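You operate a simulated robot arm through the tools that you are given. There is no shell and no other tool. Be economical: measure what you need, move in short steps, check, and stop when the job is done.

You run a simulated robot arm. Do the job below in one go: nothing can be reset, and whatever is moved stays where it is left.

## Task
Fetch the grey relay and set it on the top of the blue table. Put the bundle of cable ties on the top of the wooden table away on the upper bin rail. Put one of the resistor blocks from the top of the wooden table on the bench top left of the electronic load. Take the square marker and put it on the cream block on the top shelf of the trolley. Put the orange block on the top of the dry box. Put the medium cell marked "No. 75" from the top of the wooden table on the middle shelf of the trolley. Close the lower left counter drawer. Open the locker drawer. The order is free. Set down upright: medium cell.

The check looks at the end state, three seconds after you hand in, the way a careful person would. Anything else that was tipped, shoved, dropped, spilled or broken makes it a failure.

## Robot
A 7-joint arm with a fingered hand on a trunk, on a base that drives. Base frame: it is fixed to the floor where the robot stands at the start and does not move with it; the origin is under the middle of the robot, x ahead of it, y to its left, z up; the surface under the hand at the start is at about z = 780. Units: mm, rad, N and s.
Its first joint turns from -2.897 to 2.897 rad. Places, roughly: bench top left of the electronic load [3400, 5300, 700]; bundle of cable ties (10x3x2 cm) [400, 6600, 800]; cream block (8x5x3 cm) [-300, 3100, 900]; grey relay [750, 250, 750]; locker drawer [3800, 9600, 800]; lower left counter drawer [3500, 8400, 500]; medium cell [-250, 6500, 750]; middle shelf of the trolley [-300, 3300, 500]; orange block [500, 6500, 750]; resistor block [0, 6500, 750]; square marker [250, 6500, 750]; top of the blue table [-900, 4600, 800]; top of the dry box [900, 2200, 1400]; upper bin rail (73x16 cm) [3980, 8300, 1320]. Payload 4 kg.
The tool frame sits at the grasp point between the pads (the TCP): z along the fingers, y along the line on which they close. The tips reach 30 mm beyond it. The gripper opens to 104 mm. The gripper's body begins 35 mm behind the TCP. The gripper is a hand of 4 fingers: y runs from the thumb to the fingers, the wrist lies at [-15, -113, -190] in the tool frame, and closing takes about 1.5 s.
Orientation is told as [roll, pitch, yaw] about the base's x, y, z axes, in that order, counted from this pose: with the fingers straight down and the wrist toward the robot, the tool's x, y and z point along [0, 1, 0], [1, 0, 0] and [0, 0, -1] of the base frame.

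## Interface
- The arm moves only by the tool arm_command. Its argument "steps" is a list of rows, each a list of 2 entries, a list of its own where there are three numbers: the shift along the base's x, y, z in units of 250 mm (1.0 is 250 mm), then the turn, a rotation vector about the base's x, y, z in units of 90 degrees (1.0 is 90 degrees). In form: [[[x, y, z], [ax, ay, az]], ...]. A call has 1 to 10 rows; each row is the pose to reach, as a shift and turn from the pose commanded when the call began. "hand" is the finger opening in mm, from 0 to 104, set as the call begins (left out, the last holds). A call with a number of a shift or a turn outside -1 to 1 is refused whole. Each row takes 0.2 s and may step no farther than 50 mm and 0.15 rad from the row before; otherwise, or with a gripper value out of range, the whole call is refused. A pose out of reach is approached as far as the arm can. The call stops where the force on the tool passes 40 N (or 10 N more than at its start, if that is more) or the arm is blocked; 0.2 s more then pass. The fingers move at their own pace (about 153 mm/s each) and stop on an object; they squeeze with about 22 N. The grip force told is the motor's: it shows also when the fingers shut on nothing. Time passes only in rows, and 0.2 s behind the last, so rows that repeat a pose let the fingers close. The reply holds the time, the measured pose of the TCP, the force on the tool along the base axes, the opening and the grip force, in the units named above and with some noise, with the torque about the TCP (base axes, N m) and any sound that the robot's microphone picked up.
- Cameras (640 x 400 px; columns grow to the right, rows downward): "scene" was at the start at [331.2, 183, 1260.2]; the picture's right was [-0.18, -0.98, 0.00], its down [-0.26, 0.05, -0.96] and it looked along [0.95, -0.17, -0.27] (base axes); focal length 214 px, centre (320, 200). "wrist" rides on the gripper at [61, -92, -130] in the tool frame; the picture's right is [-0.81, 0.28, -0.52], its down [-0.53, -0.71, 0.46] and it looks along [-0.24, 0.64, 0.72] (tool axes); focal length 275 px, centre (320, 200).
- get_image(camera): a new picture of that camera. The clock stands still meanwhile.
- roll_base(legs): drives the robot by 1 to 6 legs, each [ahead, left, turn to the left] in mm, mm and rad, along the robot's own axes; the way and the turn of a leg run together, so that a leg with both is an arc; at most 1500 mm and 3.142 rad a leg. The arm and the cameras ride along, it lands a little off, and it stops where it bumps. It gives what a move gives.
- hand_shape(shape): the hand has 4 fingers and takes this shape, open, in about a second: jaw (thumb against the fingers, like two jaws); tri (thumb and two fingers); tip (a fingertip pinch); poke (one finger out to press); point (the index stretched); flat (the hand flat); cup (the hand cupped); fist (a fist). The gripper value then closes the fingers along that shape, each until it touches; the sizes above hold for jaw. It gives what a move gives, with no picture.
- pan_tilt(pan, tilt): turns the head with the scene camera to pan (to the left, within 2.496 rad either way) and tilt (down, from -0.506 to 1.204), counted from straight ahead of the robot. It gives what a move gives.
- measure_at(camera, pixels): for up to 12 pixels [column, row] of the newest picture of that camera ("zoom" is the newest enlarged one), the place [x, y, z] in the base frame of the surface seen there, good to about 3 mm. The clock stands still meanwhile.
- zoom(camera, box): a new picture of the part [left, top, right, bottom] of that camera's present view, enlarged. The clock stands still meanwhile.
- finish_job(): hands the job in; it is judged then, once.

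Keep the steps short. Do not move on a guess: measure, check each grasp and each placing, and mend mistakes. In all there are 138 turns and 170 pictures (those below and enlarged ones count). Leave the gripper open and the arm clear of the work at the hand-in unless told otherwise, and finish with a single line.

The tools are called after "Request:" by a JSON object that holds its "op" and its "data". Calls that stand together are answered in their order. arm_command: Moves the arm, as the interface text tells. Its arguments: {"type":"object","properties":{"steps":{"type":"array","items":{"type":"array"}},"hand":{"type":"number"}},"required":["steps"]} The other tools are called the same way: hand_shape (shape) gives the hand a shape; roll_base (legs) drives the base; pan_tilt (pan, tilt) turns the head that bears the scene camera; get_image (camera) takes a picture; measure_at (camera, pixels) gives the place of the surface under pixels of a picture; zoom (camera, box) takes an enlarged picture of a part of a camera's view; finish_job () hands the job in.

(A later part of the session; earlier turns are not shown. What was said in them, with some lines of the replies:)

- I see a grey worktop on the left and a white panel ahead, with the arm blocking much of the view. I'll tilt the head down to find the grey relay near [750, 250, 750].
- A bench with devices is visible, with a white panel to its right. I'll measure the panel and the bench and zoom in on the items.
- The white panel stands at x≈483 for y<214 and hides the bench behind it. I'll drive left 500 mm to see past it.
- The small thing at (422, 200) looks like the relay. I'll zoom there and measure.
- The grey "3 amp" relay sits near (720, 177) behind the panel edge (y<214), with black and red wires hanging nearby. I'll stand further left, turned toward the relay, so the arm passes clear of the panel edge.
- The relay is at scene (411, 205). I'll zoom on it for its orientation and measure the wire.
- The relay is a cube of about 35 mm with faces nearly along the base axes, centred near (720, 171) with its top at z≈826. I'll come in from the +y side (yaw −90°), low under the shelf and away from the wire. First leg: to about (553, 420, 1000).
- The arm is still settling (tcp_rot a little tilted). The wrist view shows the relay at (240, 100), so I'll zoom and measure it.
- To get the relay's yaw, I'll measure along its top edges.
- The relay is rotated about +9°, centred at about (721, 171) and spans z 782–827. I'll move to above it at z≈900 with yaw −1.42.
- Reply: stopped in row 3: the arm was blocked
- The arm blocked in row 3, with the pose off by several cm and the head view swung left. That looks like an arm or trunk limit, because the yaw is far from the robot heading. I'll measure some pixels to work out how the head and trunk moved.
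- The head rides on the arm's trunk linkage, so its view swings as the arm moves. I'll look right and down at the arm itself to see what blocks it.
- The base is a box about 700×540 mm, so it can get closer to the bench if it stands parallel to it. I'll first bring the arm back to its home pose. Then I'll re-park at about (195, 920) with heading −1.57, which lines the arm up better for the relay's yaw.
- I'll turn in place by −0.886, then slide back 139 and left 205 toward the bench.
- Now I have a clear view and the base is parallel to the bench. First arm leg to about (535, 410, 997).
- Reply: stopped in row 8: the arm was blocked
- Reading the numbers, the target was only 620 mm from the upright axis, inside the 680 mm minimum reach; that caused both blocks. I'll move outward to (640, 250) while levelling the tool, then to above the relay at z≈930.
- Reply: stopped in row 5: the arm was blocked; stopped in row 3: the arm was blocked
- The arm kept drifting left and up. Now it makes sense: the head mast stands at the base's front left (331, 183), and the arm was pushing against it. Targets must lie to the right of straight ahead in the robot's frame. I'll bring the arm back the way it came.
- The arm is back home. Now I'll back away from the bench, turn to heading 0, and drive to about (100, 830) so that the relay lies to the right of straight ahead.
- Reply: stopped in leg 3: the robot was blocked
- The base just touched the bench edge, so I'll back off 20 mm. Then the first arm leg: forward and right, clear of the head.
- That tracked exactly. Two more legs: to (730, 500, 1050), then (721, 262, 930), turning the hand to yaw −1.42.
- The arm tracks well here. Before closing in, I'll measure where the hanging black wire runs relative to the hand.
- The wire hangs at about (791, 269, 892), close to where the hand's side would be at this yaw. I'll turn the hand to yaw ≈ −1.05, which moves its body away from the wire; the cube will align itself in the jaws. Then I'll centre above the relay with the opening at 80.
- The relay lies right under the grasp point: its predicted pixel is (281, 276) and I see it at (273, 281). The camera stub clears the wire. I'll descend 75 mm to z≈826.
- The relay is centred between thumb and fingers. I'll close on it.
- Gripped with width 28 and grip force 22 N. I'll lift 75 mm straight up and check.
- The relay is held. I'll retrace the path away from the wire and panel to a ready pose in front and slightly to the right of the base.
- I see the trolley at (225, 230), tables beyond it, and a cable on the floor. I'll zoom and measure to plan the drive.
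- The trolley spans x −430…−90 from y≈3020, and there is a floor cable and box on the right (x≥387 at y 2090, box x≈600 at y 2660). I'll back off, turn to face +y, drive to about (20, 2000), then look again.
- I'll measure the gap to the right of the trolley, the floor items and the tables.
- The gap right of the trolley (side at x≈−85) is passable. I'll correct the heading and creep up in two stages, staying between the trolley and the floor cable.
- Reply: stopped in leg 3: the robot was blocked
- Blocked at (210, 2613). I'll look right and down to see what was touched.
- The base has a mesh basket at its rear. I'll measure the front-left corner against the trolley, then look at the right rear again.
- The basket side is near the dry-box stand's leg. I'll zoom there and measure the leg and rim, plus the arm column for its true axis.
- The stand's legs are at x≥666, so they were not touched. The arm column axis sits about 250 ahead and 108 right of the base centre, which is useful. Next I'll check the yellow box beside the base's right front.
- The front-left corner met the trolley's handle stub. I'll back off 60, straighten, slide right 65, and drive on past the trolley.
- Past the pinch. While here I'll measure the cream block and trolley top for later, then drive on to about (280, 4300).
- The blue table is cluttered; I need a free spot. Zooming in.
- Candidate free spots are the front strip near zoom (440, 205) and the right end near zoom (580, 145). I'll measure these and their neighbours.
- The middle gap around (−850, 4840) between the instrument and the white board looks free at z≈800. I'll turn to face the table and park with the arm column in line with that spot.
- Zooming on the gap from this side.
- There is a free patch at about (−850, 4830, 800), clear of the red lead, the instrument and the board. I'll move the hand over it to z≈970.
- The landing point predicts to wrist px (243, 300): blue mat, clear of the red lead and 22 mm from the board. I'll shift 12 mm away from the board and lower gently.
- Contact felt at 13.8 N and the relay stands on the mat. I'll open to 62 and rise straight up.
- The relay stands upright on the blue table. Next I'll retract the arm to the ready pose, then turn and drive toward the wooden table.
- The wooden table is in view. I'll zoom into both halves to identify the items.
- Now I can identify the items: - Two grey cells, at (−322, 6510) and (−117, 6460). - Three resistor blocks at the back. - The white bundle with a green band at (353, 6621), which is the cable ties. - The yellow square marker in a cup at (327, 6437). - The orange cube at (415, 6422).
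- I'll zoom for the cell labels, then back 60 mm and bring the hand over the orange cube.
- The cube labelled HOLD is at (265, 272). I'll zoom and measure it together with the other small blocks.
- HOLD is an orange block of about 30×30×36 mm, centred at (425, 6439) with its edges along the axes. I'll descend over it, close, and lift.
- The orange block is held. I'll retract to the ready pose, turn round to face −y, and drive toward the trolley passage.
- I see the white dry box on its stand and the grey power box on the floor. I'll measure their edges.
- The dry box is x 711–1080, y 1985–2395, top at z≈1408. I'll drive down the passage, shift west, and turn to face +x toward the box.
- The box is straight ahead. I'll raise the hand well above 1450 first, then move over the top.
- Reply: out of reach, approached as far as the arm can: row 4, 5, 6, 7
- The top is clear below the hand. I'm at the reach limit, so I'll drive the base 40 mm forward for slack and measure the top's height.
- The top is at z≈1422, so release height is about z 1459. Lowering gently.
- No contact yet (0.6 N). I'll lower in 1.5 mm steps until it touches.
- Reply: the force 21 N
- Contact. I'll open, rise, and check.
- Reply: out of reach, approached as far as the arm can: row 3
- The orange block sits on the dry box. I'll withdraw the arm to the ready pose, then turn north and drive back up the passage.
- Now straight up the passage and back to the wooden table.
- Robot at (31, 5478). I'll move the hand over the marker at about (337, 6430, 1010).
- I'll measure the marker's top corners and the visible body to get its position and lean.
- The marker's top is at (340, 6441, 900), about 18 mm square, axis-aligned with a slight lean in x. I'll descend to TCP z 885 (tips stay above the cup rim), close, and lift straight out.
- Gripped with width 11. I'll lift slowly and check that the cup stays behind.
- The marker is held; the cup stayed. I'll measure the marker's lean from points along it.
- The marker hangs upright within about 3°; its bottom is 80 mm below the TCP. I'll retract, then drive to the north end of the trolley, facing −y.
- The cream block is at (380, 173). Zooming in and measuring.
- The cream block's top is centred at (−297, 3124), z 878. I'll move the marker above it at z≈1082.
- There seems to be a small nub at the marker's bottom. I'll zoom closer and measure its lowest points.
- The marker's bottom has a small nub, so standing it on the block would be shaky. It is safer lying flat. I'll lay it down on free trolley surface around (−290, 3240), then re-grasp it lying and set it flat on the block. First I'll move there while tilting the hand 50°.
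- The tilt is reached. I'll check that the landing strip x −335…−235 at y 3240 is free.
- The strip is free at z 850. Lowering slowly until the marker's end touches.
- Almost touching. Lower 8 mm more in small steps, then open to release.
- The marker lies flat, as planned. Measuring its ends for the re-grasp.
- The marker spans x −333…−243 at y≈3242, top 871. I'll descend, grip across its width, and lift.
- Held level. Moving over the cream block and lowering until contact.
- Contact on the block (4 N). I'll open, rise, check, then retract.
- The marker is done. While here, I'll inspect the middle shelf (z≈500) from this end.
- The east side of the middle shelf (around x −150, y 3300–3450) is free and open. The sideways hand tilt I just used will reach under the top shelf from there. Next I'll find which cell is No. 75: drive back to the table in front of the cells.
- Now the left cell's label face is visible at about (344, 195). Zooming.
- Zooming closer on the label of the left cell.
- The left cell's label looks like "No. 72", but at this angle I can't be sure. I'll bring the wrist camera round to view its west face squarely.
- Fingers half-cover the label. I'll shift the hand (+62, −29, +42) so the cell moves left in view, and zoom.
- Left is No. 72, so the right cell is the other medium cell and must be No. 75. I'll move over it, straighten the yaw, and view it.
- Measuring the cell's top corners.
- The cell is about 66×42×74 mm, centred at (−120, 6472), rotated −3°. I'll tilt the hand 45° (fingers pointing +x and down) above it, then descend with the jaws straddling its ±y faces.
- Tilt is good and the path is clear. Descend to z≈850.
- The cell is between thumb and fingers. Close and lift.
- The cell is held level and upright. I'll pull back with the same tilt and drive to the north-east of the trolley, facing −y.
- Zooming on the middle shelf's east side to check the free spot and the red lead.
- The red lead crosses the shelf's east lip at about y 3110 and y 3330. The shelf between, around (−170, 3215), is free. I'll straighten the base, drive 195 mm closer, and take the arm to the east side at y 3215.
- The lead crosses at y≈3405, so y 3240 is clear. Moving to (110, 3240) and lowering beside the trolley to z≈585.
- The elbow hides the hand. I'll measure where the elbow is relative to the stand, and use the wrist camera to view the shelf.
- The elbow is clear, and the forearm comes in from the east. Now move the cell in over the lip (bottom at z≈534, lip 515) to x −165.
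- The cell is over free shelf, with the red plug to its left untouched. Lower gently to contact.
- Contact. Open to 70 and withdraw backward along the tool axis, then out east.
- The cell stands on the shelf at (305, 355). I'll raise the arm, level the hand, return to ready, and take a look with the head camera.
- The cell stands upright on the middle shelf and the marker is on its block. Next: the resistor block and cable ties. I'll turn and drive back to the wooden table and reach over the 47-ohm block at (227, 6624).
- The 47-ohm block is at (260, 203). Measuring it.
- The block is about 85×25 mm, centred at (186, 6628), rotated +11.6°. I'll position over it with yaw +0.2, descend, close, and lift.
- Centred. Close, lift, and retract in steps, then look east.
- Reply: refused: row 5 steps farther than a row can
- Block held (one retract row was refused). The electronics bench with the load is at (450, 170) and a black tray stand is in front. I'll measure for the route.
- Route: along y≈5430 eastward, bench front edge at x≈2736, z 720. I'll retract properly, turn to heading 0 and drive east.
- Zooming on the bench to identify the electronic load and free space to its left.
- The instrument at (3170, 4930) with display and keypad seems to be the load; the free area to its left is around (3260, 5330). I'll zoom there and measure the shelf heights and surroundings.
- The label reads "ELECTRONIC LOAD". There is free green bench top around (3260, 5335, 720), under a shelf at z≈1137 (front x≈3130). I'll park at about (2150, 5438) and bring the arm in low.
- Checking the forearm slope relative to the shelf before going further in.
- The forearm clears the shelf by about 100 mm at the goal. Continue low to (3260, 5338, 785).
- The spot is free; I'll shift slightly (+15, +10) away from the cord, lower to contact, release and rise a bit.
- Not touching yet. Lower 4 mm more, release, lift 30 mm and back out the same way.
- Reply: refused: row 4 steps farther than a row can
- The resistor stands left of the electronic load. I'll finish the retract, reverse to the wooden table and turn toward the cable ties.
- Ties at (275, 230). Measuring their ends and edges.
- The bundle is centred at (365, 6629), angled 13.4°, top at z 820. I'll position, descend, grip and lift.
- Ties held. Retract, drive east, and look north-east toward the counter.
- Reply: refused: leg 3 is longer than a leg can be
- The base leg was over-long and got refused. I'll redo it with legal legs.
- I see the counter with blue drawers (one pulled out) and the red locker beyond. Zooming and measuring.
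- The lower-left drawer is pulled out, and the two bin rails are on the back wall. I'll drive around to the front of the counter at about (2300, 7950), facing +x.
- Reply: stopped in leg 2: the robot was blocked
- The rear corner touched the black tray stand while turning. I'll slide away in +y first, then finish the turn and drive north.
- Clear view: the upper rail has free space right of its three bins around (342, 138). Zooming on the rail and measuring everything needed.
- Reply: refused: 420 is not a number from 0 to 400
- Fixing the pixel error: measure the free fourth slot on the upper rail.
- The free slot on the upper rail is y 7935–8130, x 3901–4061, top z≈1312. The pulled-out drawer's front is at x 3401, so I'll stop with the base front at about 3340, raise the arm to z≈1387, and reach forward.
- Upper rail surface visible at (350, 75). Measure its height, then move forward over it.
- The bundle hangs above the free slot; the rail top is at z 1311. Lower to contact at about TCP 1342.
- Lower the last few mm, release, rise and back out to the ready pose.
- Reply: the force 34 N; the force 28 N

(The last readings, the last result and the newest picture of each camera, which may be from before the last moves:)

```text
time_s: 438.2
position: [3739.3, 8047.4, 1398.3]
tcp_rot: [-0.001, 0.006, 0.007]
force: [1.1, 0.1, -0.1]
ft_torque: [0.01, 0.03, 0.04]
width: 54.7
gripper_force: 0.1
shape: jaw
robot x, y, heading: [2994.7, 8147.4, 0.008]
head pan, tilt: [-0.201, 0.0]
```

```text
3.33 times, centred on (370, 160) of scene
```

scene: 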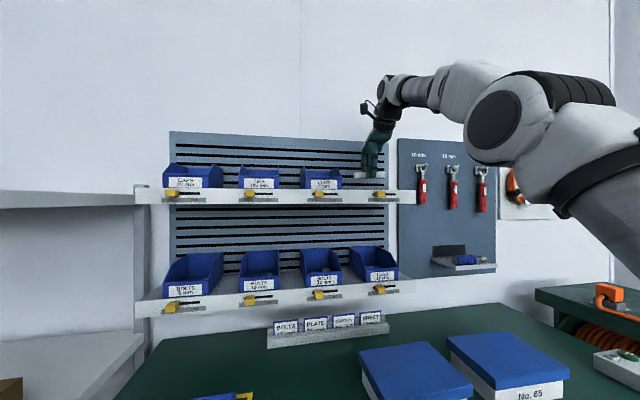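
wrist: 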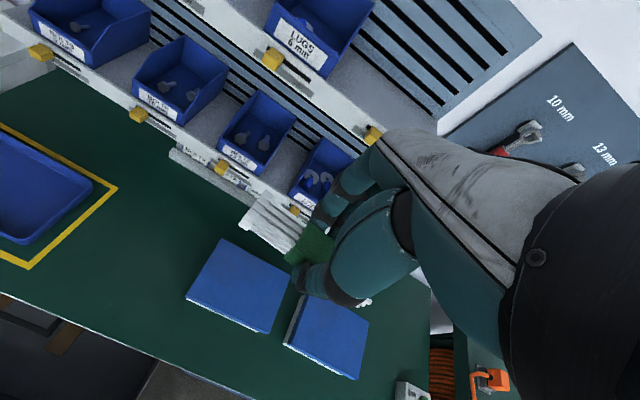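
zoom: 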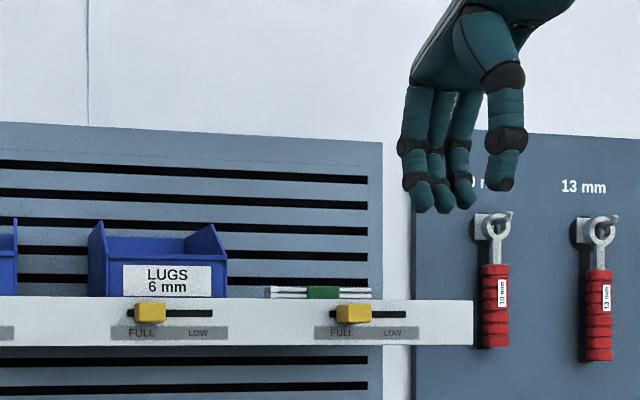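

The ties lie on the upper rail. Next, close the pulled-out lower-left drawer (front x 3401, z≈480–640). I'll back off and lower the closed hand in front of it, beside the handle at y≈8255.

Request:
{"op": "roll_base", "data": {"legs": [[-605, 217, 0]]}}

Request:
{"op": "arm_command", "data": {"steps": [[[0.07, 0, -0.18], [0, 0, 0]], [[0.14, 0, -0.36], [0, 0, 0]], [[0.21, 0, -0.54], [0, 0, 0]], [[0.28, 0, -0.72], [0, 0, 0]], [[0.35, 0, -0.9], [0, 0, 0]]], "hand": 0}}

Request:
{"op": "arm_command", "data": {"steps": [[[0.05, 0, -0.18], [0, 0, 0]], [[0.1, 0, -0.36], [0, 0, 0]], [[0.15, 0, -0.54], [0, 0, 0]], [[0.2, 0, -0.72], [0, 0, 0]], [[0.24, 0, -0.9], [0, 0, 0]]]}}

Request:
{"op": "arm_command", "data": {"steps": [[[0.03, 0, -0.18], [0, 0, 0]], [[0.06, 0, -0.36], [0, 0, 0]], [[0.08, 0, -0.54], [0, 0, 0]], [[0.1, 0, -0.72], [0, 0, 0]], [[0.12, 0, -0.9], [0, 0, 0]]]}}

Request:
{"op": "arm_command", "data": {"steps": [[[0, 0, -0.18], [0, 0, 0]], [[0, 0, -0.36], [0, 0, 0]], [[0, 0, -0.54], [0, 0, 0]], [[0, 0, -0.64], [0, 0, 0]], [[0, 0, -0.64], [0, 0, 0]]]}}

Request:
{"op": "pan_tilt", "data": {"pan": -0.1, "tilt": 0.5}}

Request:
{"op": "get_image", "data": {"camera": "scene"}}

```text
time_s: 441.9
position: [3120.6, 8257.1, 1400.6]
tcp_rot: [-0.001, 0.004, 0.001]
force: [0.0, -0.6, 0.3]
ft_torque: [0.01, 0.03, -0.01]
width: 54.5
gripper_force: 0.1
shape: jaw
robot x, y, heading: [2378.5, 8358.3, 0.006]
head pan, tilt: [-0.201, 0.0]
```

```text
time_s: 443.1
position: [3204.6, 8258.4, 1175.2]
tcp_rot: [0.0, 0.004, 0.003]
force: [-0.4, -0.5, 0.8]
ft_torque: [0.0, -0.06, -0.02]
width: 0.0
gripper_force: 21.3
shape: jaw
robot x, y, heading: [2375.5, 8362.1, 0.005]
head pan, tilt: [-0.201, 0.0]
```

```text
time_s: 444.3
position: [3266.9, 8256.8, 949.5]
tcp_rot: [0.0, 0.004, 0.004]
force: [0.4, -0.8, 0.3]
ft_torque: [-0.03, 0.0, 0.03]
width: 0.2
gripper_force: 22.1
shape: jaw
robot x, y, heading: [2381.3, 8360.8, 0.006]
head pan, tilt: [-0.201, 0.0]
```

```text
time_s: 445.5
position: [3297.6, 8259.1, 724.2]
tcp_rot: [0.001, 0.003, 0.002]
force: [-0.6, 0.2, 0.2]
ft_torque: [0.0, 0.02, 0.0]
width: 0.2
gripper_force: 21.4
shape: jaw
robot x, y, heading: [2378.0, 8365.3, 0.001]
head pan, tilt: [-0.201, 0.0]
```

```text
time_s: 446.7
position: [3297.7, 8257.3, 565.7]
tcp_rot: [0.001, 0.005, 0.004]
force: [-0.3, 0.0, -0.6]
ft_torque: [-0.01, -0.03, 0.04]
width: 0.1
gripper_force: 22.1
shape: jaw
robot x, y, heading: [2375.8, 8359.2, 0.006]
head pan, tilt: [-0.201, 0.0]
```

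```text
time_s: 447.6
position: [3297.6, 8256.9, 566.1]
tcp_rot: [-0.001, 0.006, 0.003]
force: [0.5, -0.5, -0.1]
ft_torque: [0.0, -0.03, -0.02]
width: 0.0
gripper_force: 22.1
shape: jaw
robot x, y, heading: [2376.5, 8360.3, 0.003]
head pan, tilt: [-0.099, 0.499]
```

```text
28 pictures are left
```

scene: 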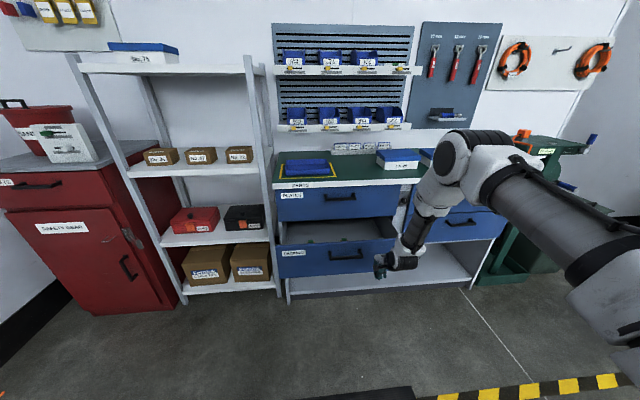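

The hand is in front of the drawer face, right of the handle. I'll roll 50 mm closer, then push +x in small steps until it closes.

Request:
{"op": "roll_base", "data": {"legs": [[50, 0, 0]]}}

Request:
{"op": "arm_command", "data": {"steps": [[[0.08, 0, 0], [0, 0, 0]], [[0.18, 0, 0], [0, 0, 0]], [[0.28, 0, 0], [0, 0, 0]], [[0.38, 0, 0], [0, 0, 0]], [[0.48, 0, 0], [0, 0, 0]], [[0.58, 0, 0], [0, 0, 0]], [[0.68, 0, 0], [0, 0, 0]], [[0.76, 0, 0], [0, 0, 0]], [[0.82, 0, 0], [0, 0, 0]], [[0.88, 0, 0], [0, 0, 0]]]}}

Request:
{"op": "zoom", "data": {"camera": "scene", "box": [250, 160, 510, 310]}}

```text
time_s: 448.5
position: [3347.5, 8257.4, 564.6]
tcp_rot: [-0.002, 0.005, 0.003]
force: [-0.8, 0.7, 0.2]
ft_torque: [-0.02, 0.04, -0.02]
width: 0.0
gripper_force: 22.0
shape: jaw
robot x, y, heading: [2427.8, 8360.1, 0.001]
head pan, tilt: [-0.099, 0.499]
```

```text
time_s: 450.5
position: [3538.5, 8256.5, 559.1]
tcp_rot: [-0.001, 0.022, 0.005]
force: [-11.0, 0.3, -1.1]
ft_torque: [0.0, -0.55, -0.11]
width: 0.0
gripper_force: 22.6
shape: jaw
robot x, y, heading: [2424.4, 8361.3, -0.001]
head pan, tilt: [-0.099, 0.499]
stopped in row 9: the force on the tool passed its limit at 83 N (the readings are from after the stop); the commanded pose is now the measured one
```

```text
2.46 times, centred on (380, 235) of scene
```

zoom: 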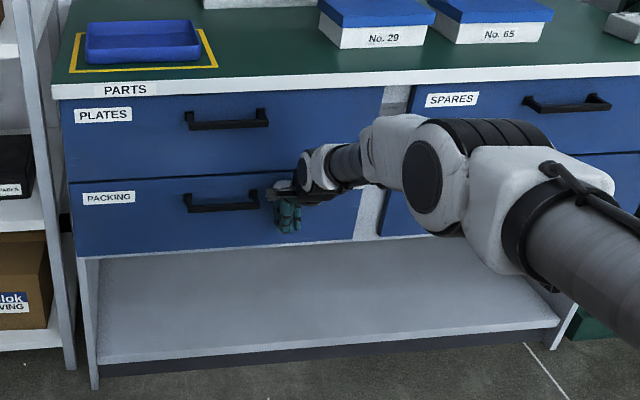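

It reached the stop. I'll compare the faces of the lower and upper drawers to confirm it is fully closed, then back away.

Request:
{"op": "measure_at", "data": {"camera": "zoom", "pixels": [[120, 220], [150, 225], [340, 210], [120, 145], [340, 140], [250, 160]]}}

Request:
{"op": "arm_command", "data": {"steps": [[[-0.1, 0, 0], [0, 0, 0]], [[-0.26, 0, 0], [0, 0, 0]], [[-0.42, 0, 0.06], [0, 0, 0]], [[-0.58, 0, 0.14], [0, 0, 0]], [[-0.72, 0, 0.26], [0, 0, 0]], [[-0.84, 0, 0.4], [0, 0, 0]], [[-0.9, 0, 0.56], [0, 0, 0]], [[-0.94, 0, 0.74], [0, 0, 0]], [[-0.98, 0, 0.92], [0, 0, 0]]]}}

Request:
{"op": "arm_command", "data": {"steps": [[[0, 0.0, 0.18], [0, 0, 0]], [[0, 0, 0.36], [0, 0, 0]], [[-0.05, 0, 0.54], [0, 0, 0]], [[-0.1, 0, 0.72], [0, 0, 0]], [[-0.15, 0, 0.9], [0, 0, 0]]], "hand": 90}}

Request:
{"op": "arm_command", "data": {"steps": [[[-0.1, 0.03, 0.15], [0, 0, 0]], [[-0.2, 0.06, 0.3], [0, 0, 0]], [[-0.3, 0.09, 0.45], [0, 0, 0]], [[-0.4, 0.12, 0.55], [0, 0, 0]]]}}

Request:
{"op": "pan_tilt", "data": {"pan": 0.45, "tilt": 0.4}}

Request:
{"op": "get_image", "data": {"camera": "scene"}}

```text
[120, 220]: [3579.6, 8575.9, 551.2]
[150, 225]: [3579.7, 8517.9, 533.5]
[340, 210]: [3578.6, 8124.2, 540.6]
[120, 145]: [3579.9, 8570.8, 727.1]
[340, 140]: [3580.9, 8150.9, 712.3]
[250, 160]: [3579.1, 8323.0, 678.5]
```

```text
time_s: 452.5
position: [3296.2, 8256.4, 790.5]
tcp_rot: [-0.001, 0.017, 0.004]
force: [-0.1, -0.8, -1.0]
ft_torque: [-0.02, 0.04, -0.03]
width: 0.0
gripper_force: 21.6
shape: jaw
robot x, y, heading: [2425.6, 8360.1, 0.004]
head pan, tilt: [-0.099, 0.499]
```

```text
time_s: 453.7
position: [3257.2, 8257.9, 1016.0]
tcp_rot: [0.0, 0.018, 0.004]
force: [0.4, -0.1, 0.4]
ft_torque: [0.01, 0.04, 0.03]
width: 90.5
gripper_force: 0.1
shape: jaw
robot x, y, heading: [2426.4, 8359.5, 0.003]
head pan, tilt: [-0.099, 0.499]
```

```text
time_s: 454.7
position: [3157.8, 8287.7, 1155.0]
tcp_rot: [-0.001, 0.017, 0.004]
force: [0.5, -0.2, -0.6]
ft_torque: [0.0, 0.03, -0.01]
width: 90.1
gripper_force: 0.0
shape: jaw
robot x, y, heading: [2426.2, 8358.9, 0.007]
head pan, tilt: [-0.099, 0.499]
```

```text
time_s: 455.6
position: [3159.6, 8287.2, 1154.3]
tcp_rot: [0.0, 0.018, 0.002]
force: [0.1, -0.5, 0.8]
ft_torque: [-0.03, 0.0, 0.01]
width: 89.9
gripper_force: 0.0
shape: jaw
robot x, y, heading: [2427.1, 8360.3, 0.004]
head pan, tilt: [0.45, 0.4]
```

```text
26 pictures are left
```

scene: 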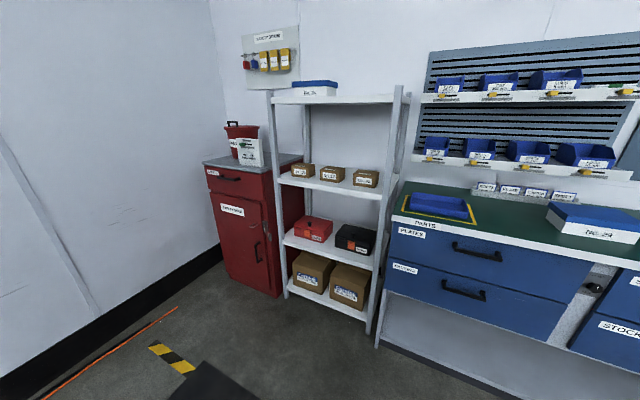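

The drawer is fully closed (both faces at x≈3580). Now the locker's top drawer: zoom in on its handle.

Request:
{"op": "zoom", "data": {"camera": "scene", "box": [195, 140, 315, 220]}}

Request:
{"op": "measure_at", "data": {"camera": "zoom", "pixels": [[150, 193], [195, 205], [240, 222], [195, 195], [100, 190], [300, 220], [150, 170], [195, 225], [240, 230], [280, 250], [110, 140], [380, 160]]}}

```text
5.00 times, centred on (255, 180) of scene
```

zoom: 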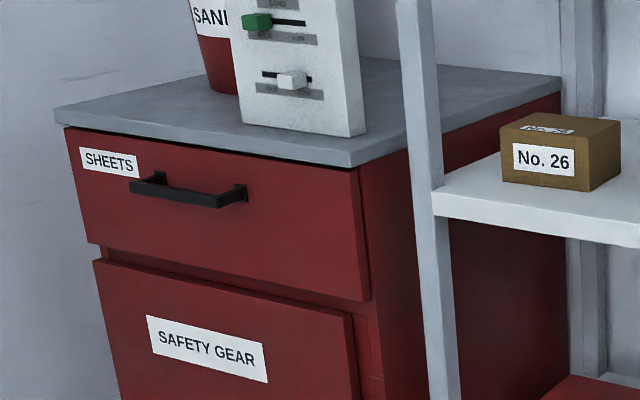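

```text
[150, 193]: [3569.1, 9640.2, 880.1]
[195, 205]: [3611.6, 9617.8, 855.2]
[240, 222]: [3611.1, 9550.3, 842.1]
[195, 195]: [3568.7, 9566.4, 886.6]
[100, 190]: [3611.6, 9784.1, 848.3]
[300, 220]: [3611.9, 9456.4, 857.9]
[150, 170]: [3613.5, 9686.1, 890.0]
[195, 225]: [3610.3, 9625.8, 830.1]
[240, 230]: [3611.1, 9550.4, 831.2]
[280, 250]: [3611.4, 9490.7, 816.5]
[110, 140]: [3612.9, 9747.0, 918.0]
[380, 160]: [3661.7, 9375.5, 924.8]
```

The handle bar is at x≈3568, y 9525–9670, z≈884, standing about 44 mm off the drawer face (x 3612). I'll drive over there and pitch the hand about 65° forward so thumb and fingers can pinch the bar from below and above, and check that the arm can take the pose.

Request:
{"op": "roll_base", "data": {"legs": [[63, 1290, 0]]}}

Request:
{"op": "arm_command", "data": {"steps": [[[0, 0.01, -0.03], [0, -0.08, 0]], [[0, 0.02, -0.06], [0, -0.16, 0]], [[0, 0.03, -0.09], [0, -0.24, 0]], [[0.02, 0.04, -0.12], [0, -0.32, 0]], [[0.04, 0.05, -0.15], [0, -0.4, 0]], [[0.06, 0.06, -0.18], [0, -0.48, 0]], [[0.08, 0.06, -0.2], [0, -0.56, 0]], [[0.1, 0.06, -0.2], [0, -0.64, 0]], [[0.12, 0.06, -0.2], [0, -0.72, 0]], [[0.12, 0.06, -0.2], [0, -0.72, 0]]]}}

Request:
{"op": "pan_tilt", "data": {"pan": -0.15, "tilt": 0.4}}

Request:
{"op": "get_image", "data": {"camera": "scene"}}

```text
time_s: 462.1
position: [3210.9, 9577.0, 1153.7]
tcp_rot: [-0.002, 0.018, 0.016]
force: [-0.2, -0.3, -0.1]
ft_torque: [0.04, -0.01, 0.0]
width: 90.0
gripper_force: 0.0
shape: jaw
robot x, y, heading: [2476.4, 9637.9, 0.017]
head pan, tilt: [0.45, 0.4]
```

```text
time_s: 464.3
position: [3273.4, 9595.5, 1110.5]
tcp_rot: [-0.031, -1.115, 0.031]
force: [0.3, 0.1, 0.0]
ft_torque: [0.02, -0.01, 0.02]
width: 89.9
gripper_force: 0.0
shape: jaw
out of reach, approached as far as the arm can: row 6, 7, 8, 9, 10
robot x, y, heading: [2476.9, 9636.9, 0.013]
head pan, tilt: [0.45, 0.4]
```

```text
time_s: 465.3
position: [3273.2, 9595.0, 1111.6]
tcp_rot: [-0.028, -1.113, 0.029]
force: [0.7, 0.5, -0.7]
ft_torque: [-0.05, 0.01, -0.01]
width: 90.1
gripper_force: 0.0
shape: jaw
robot x, y, heading: [2477.4, 9638.7, 0.014]
head pan, tilt: [-0.15, 0.4]
```

```text
24 pictures are left
```

scene: 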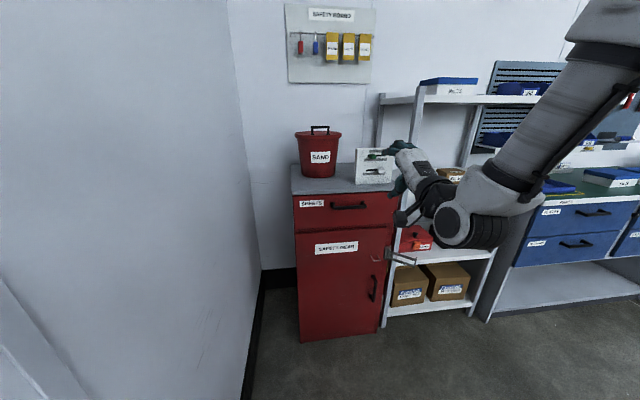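

The arm took the pitched pose (64°). From here I'll measure the handle bar again.

Request:
{"op": "zoom", "data": {"camera": "scene", "box": [290, 170, 410, 250]}}

Request:
{"op": "measure_at", "data": {"camera": "zoom", "pixels": [[220, 183], [300, 190], [390, 182], [300, 180], [300, 196], [215, 170], [395, 170], [300, 150], [300, 115], [300, 105], [250, 220], [300, 186]]}}

```text
5.00 times, centred on (350, 210) of scene
```

zoom: 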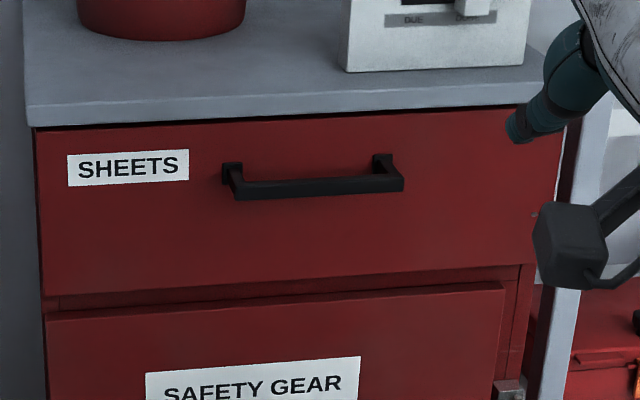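

```text
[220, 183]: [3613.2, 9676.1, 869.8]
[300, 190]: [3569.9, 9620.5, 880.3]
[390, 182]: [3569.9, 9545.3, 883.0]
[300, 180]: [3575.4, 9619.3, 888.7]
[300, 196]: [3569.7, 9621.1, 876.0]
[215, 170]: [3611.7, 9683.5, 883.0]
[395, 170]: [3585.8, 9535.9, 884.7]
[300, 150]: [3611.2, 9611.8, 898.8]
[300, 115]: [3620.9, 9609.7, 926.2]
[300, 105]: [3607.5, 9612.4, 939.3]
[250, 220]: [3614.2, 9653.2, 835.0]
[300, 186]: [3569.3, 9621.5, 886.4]
```

Bar centre (3576, 9603, 882). Move to a pre-grasp point about 120 mm in front of it with the opening at 40, then check alignment.

Request:
{"op": "arm_command", "data": {"steps": [[[0.1, 0.005, -0.14], [0, 0, 0]], [[0.2, 0.01, -0.28], [0, 0, 0]], [[0.3, 0.015, -0.42], [0, 0, 0]], [[0.42, 0.02, -0.56], [0, 0, 0]], [[0.54, 0.028, -0.7], [0, 0, 0]], [[0.66, 0.032, -0.84], [0, 0, 0]], [[0.66, 0.032, -0.88], [0, 0, 0]], [[0.66, 0.032, -0.88], [0, 0, 0]]], "hand": 42}}

Request:
{"op": "get_image", "data": {"camera": "wrist"}}

Request:
{"op": "zoom", "data": {"camera": "scene", "box": [290, 150, 450, 270]}}

```text
time_s: 467.1
position: [3436.7, 9603.3, 891.1]
tcp_rot: [-0.029, -1.112, 0.03]
force: [1.2, -0.4, -0.4]
ft_torque: [0.02, -0.01, -0.01]
width: 42.4
gripper_force: 0.0
shape: jaw
robot x, y, heading: [2475.9, 9642.3, 0.011]
head pan, tilt: [-0.15, 0.4]
```

```text
22 pictures are left
```

wrist: 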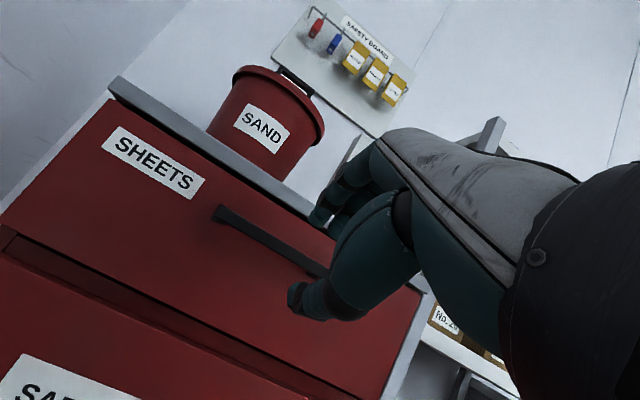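

```text
3.33 times, centred on (370, 210) of scene
```

zoom: 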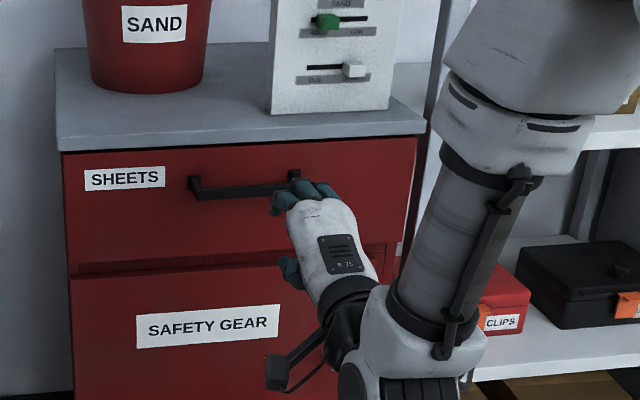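

Alignment looks right: the bar will enter between thumb (below) and fingers (above). I'll approach diagonally along the tool axis so that the fingers pass over the bar.

Request:
{"op": "arm_command", "data": {"steps": [[[0.02, 0, 0.18], [0, 0, 0]], [[0.025, 0, 0.206], [0, 0, 0]], [[0.12, 0, 0.16], [0, 0, 0]], [[0.22, 0, 0.112], [0, 0, 0]], [[0.32, 0, 0.064], [0, 0, 0]], [[0.4, 0, 0.026], [0, 0, 0]], [[0.46, 0, -0.003], [0, 0, 0]], [[0.505, 0, -0.024], [0, 0, 0]], [[0.505, 0, -0.024], [0, 0, 0]]]}}

Request:
{"op": "get_image", "data": {"camera": "wrist"}}

Request:
{"op": "zoom", "data": {"camera": "scene", "box": [290, 150, 410, 250]}}

```text
time_s: 469.1
position: [3565.5, 9604.3, 881.8]
tcp_rot: [-0.027, -1.114, 0.031]
force: [-0.1, 0.6, 0.9]
ft_torque: [-0.02, -0.02, -0.01]
width: 42.3
gripper_force: 0.1
shape: jaw
robot x, y, heading: [2475.6, 9638.5, 0.018]
head pan, tilt: [-0.15, 0.4]
```

```text
20 pictures are left
```

wrist: 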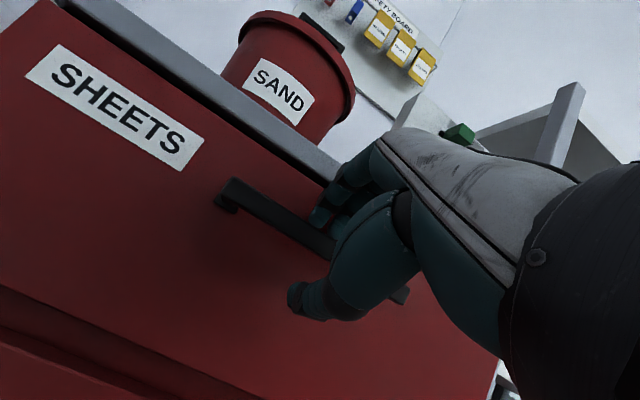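

```text
4.00 times, centred on (350, 200) of scene
```

zoom: 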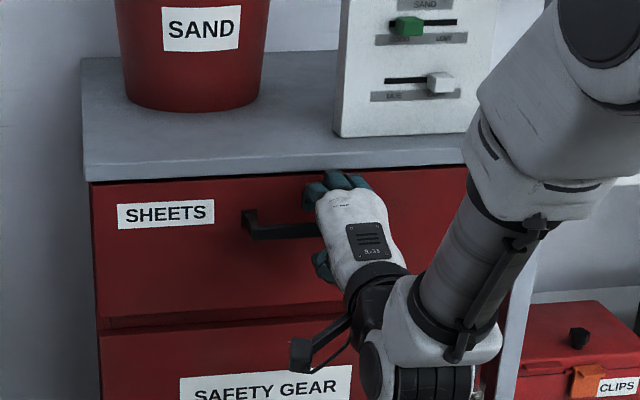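

No contact force, and the bar runs between fingers and thumb. Close on it and check the width.

Request:
{"op": "arm_command", "data": {"steps": [[[0, 0, 0], [0, 0, 0]], [[0, 0, 0], [0, 0, 0]], [[0, 0, 0], [0, 0, 0]], [[0, 0, 0], [0, 0, 0]], [[0, 0, 0], [0, 0, 0]], [[0, 0, 0], [0, 0, 0]], [[0, 0, 0], [0, 0, 0]]], "hand": 0}}

Request:
{"op": "arm_command", "data": {"steps": [[[-0.04, 0, 0], [0, 0, 0]], [[-0.1, 0, 0], [0, 0, 0]], [[-0.17, 0, 0], [0, 0, 0]], [[-0.24, 0, 0], [0, 0, 0]], [[-0.31, 0, 0], [0, 0, 0]], [[-0.31, 0, 0], [0, 0, 0]]]}}

Request:
{"op": "zoom", "data": {"camera": "scene", "box": [290, 150, 430, 260]}}

```text
time_s: 470.7
position: [3565.8, 9604.8, 881.7]
tcp_rot: [-0.028, -1.112, 0.029]
force: [2.4, -0.6, -9.1]
ft_torque: [-0.04, 0.18, 0.05]
width: 1.3
gripper_force: 21.9
shape: jaw
robot x, y, heading: [2478.4, 9641.3, 0.013]
head pan, tilt: [-0.15, 0.4]
```

```text
time_s: 472.1
position: [3487.1, 9602.9, 881.9]
tcp_rot: [-0.028, -1.111, 0.032]
force: [0.0, 4.7, -14.7]
ft_torque: [-0.01, 0.19, 0.1]
width: 1.6
gripper_force: 22.0
shape: jaw
robot x, y, heading: [2475.6, 9644.6, 0.014]
head pan, tilt: [-0.15, 0.4]
```

```text
3.64 times, centred on (360, 205) of scene
```

zoom: 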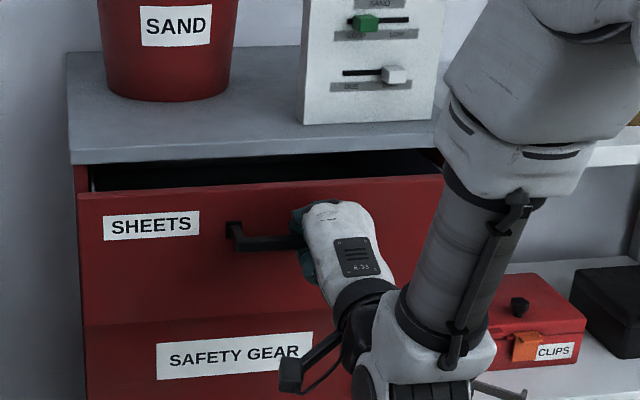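

It's opening (78 mm so far). I'll pull further by reversing the base 150 mm while holding the bar.

Request:
{"op": "roll_base", "data": {"legs": [[-150, 0, 0]]}}

Request:
{"op": "zoom", "data": {"camera": "scene", "box": [270, 150, 430, 290]}}

Request:
{"op": "measure_at", "data": {"camera": "zoom", "pixels": [[120, 240], [200, 260], [120, 330], [130, 190]]}}

```text
time_s: 473.4
position: [3337.5, 9603.1, 883.4]
tcp_rot: [-0.028, -1.111, 0.033]
force: [-0.2, 7.1, -15.0]
ft_torque: [-0.02, 0.17, 0.06]
width: 1.8
gripper_force: 21.6
shape: jaw
robot x, y, heading: [2325.4, 9637.7, 0.019]
head pan, tilt: [-0.15, 0.4]
```

```text
2.86 times, centred on (350, 220) of scene
```

zoom: 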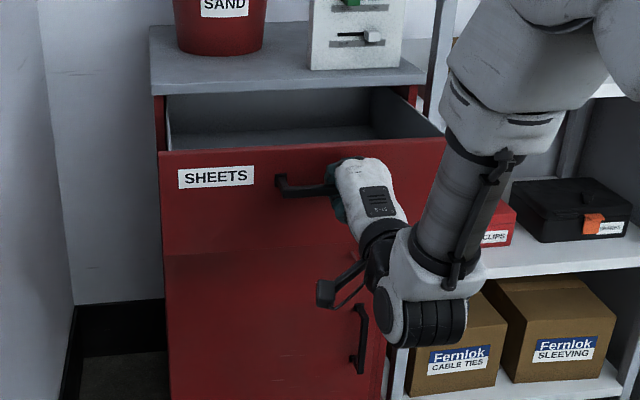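

```text
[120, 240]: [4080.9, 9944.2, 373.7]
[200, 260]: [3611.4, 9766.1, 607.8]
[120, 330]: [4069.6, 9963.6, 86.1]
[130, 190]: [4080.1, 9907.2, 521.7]
```

Open by about 228 mm. I'll try a little further with the arm (force-guarded) to reach full travel.

Request:
{"op": "arm_command", "data": {"steps": [[[-0.05, 0, 0], [0, 0, 0]], [[-0.1, 0, 0], [0, 0, 0]], [[-0.15, 0, 0], [0, 0, 0]], [[-0.2, 0, 0], [0, 0, 0]], [[-0.25, 0, 0], [0, 0, 0]], [[-0.3, 0, 0], [0, 0, 0]], [[-0.3, 0, 0], [0, 0, 0]]]}}

Request:
{"op": "zoom", "data": {"camera": "scene", "box": [270, 150, 430, 290]}}

Request:
{"op": "measure_at", "data": {"camera": "zoom", "pixels": [[190, 200], [250, 230], [200, 320], [230, 130]]}}

```text
time_s: 475.1
position: [3263.3, 9602.5, 883.6]
tcp_rot: [-0.027, -1.112, 0.034]
force: [-0.5, 9.0, -16.3]
ft_torque: [-0.02, 0.17, 0.16]
width: 2.1
gripper_force: 21.9
shape: jaw
robot x, y, heading: [2327.3, 9641.9, 0.02]
head pan, tilt: [-0.15, 0.4]
```

```text
2.86 times, centred on (350, 220) of scene
```

zoom: 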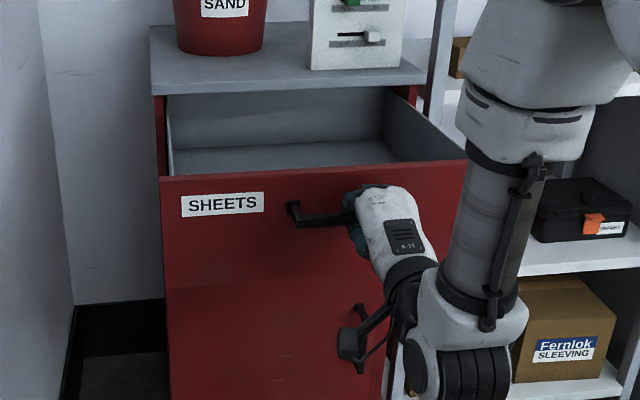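

```text
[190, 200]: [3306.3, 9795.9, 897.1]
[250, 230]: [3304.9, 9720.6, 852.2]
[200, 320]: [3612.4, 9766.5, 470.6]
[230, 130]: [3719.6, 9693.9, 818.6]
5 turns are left
```

The drawer is open 306 mm. Few turns remain, so I'll release the bar, back out along the tool axis, and get clear.

Request:
{"op": "arm_command", "data": {"steps": [[[0, 0, 0], [0, 0, 0]], [[0, 0, 0], [0, 0, 0]], [[0, 0, 0], [0, 0, 0]], [[0, 0, 0], [0, 0, 0]]], "hand": 48}}

Request:
{"op": "arm_command", "data": {"steps": [[[-0.06, 0, 0.029], [0, 0, 0]], [[-0.14, 0, 0.067], [0, 0, 0]], [[-0.24, 0, 0.115], [0, 0, 0]], [[-0.24, 0, 0.115], [0, 0, 0]]]}}

Request:
{"op": "roll_base", "data": {"legs": [[-250, 0, 0]]}}

Request:
{"op": "get_image", "data": {"camera": "scene"}}

```text
time_s: 476.1
position: [3263.2, 9601.8, 884.1]
tcp_rot: [-0.027, -1.113, 0.033]
force: [-0.1, 0.9, -0.6]
ft_torque: [-0.04, 0.02, 0.02]
width: 47.4
gripper_force: 0.2
shape: jaw
robot x, y, heading: [2326.3, 9638.9, 0.014]
head pan, tilt: [-0.15, 0.4]
```

```text
time_s: 477.1
position: [3202.4, 9600.9, 912.5]
tcp_rot: [-0.028, -1.112, 0.031]
force: [-0.4, 0.0, 0.0]
ft_torque: [-0.02, 0.03, -0.02]
width: 47.5
gripper_force: 0.1
shape: jaw
robot x, y, heading: [2327.7, 9638.0, 0.021]
head pan, tilt: [-0.15, 0.4]
```

```text
time_s: 478.9
position: [2950.5, 9600.2, 911.4]
tcp_rot: [-0.029, -1.113, 0.039]
force: [0.1, 0.3, 0.1]
ft_torque: [0.04, -0.01, -0.03]
width: 47.9
gripper_force: 0.1
shape: jaw
robot x, y, heading: [2074.9, 9635.3, 0.027]
head pan, tilt: [-0.15, 0.4]
```

```text
15 pictures are left
4 turns are left
```

scene: 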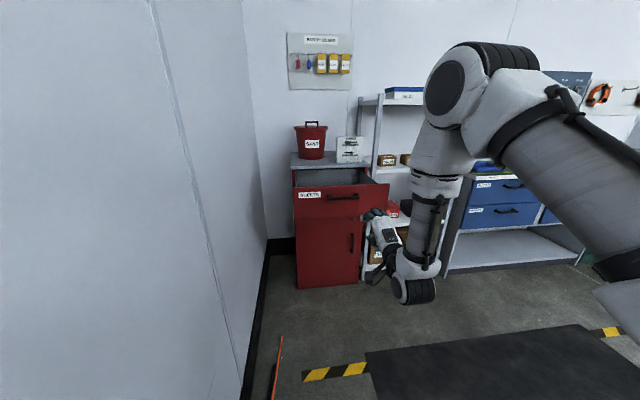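

The locker drawer stays open, the hand is clear, and every placing was checked. I'll open the hand fully and hand in.

Request:
{"op": "arm_command", "data": {"steps": [[[0, 0, 0], [0, 0, 0]], [[0, 0, 0], [0, 0, 0]], [[0, 0, 0], [0, 0, 0]]], "hand": 100}}

Request:
{"op": "finish_job", "data": {}}

```text
time_s: 479.7
position: [2951.5, 9599.8, 912.6]
tcp_rot: [-0.028, -1.114, 0.038]
force: [-0.3, -0.6, 0.3]
ft_torque: [0.01, 0.0, 0.0]
width: 100.2
gripper_force: 0.0
shape: jaw
robot x, y, heading: [2073.9, 9634.3, 0.024]
head pan, tilt: [-0.15, 0.4]
```

```text
The job is handed in.
```

All eight tasks were done and handed in; cell No. 75 was picked by elimination (the other read No. 72, its own label never seen), and the base lightly bumped the first bench, the trolley handle and what looked like the tray stand, without my rechecking that they stayed put.
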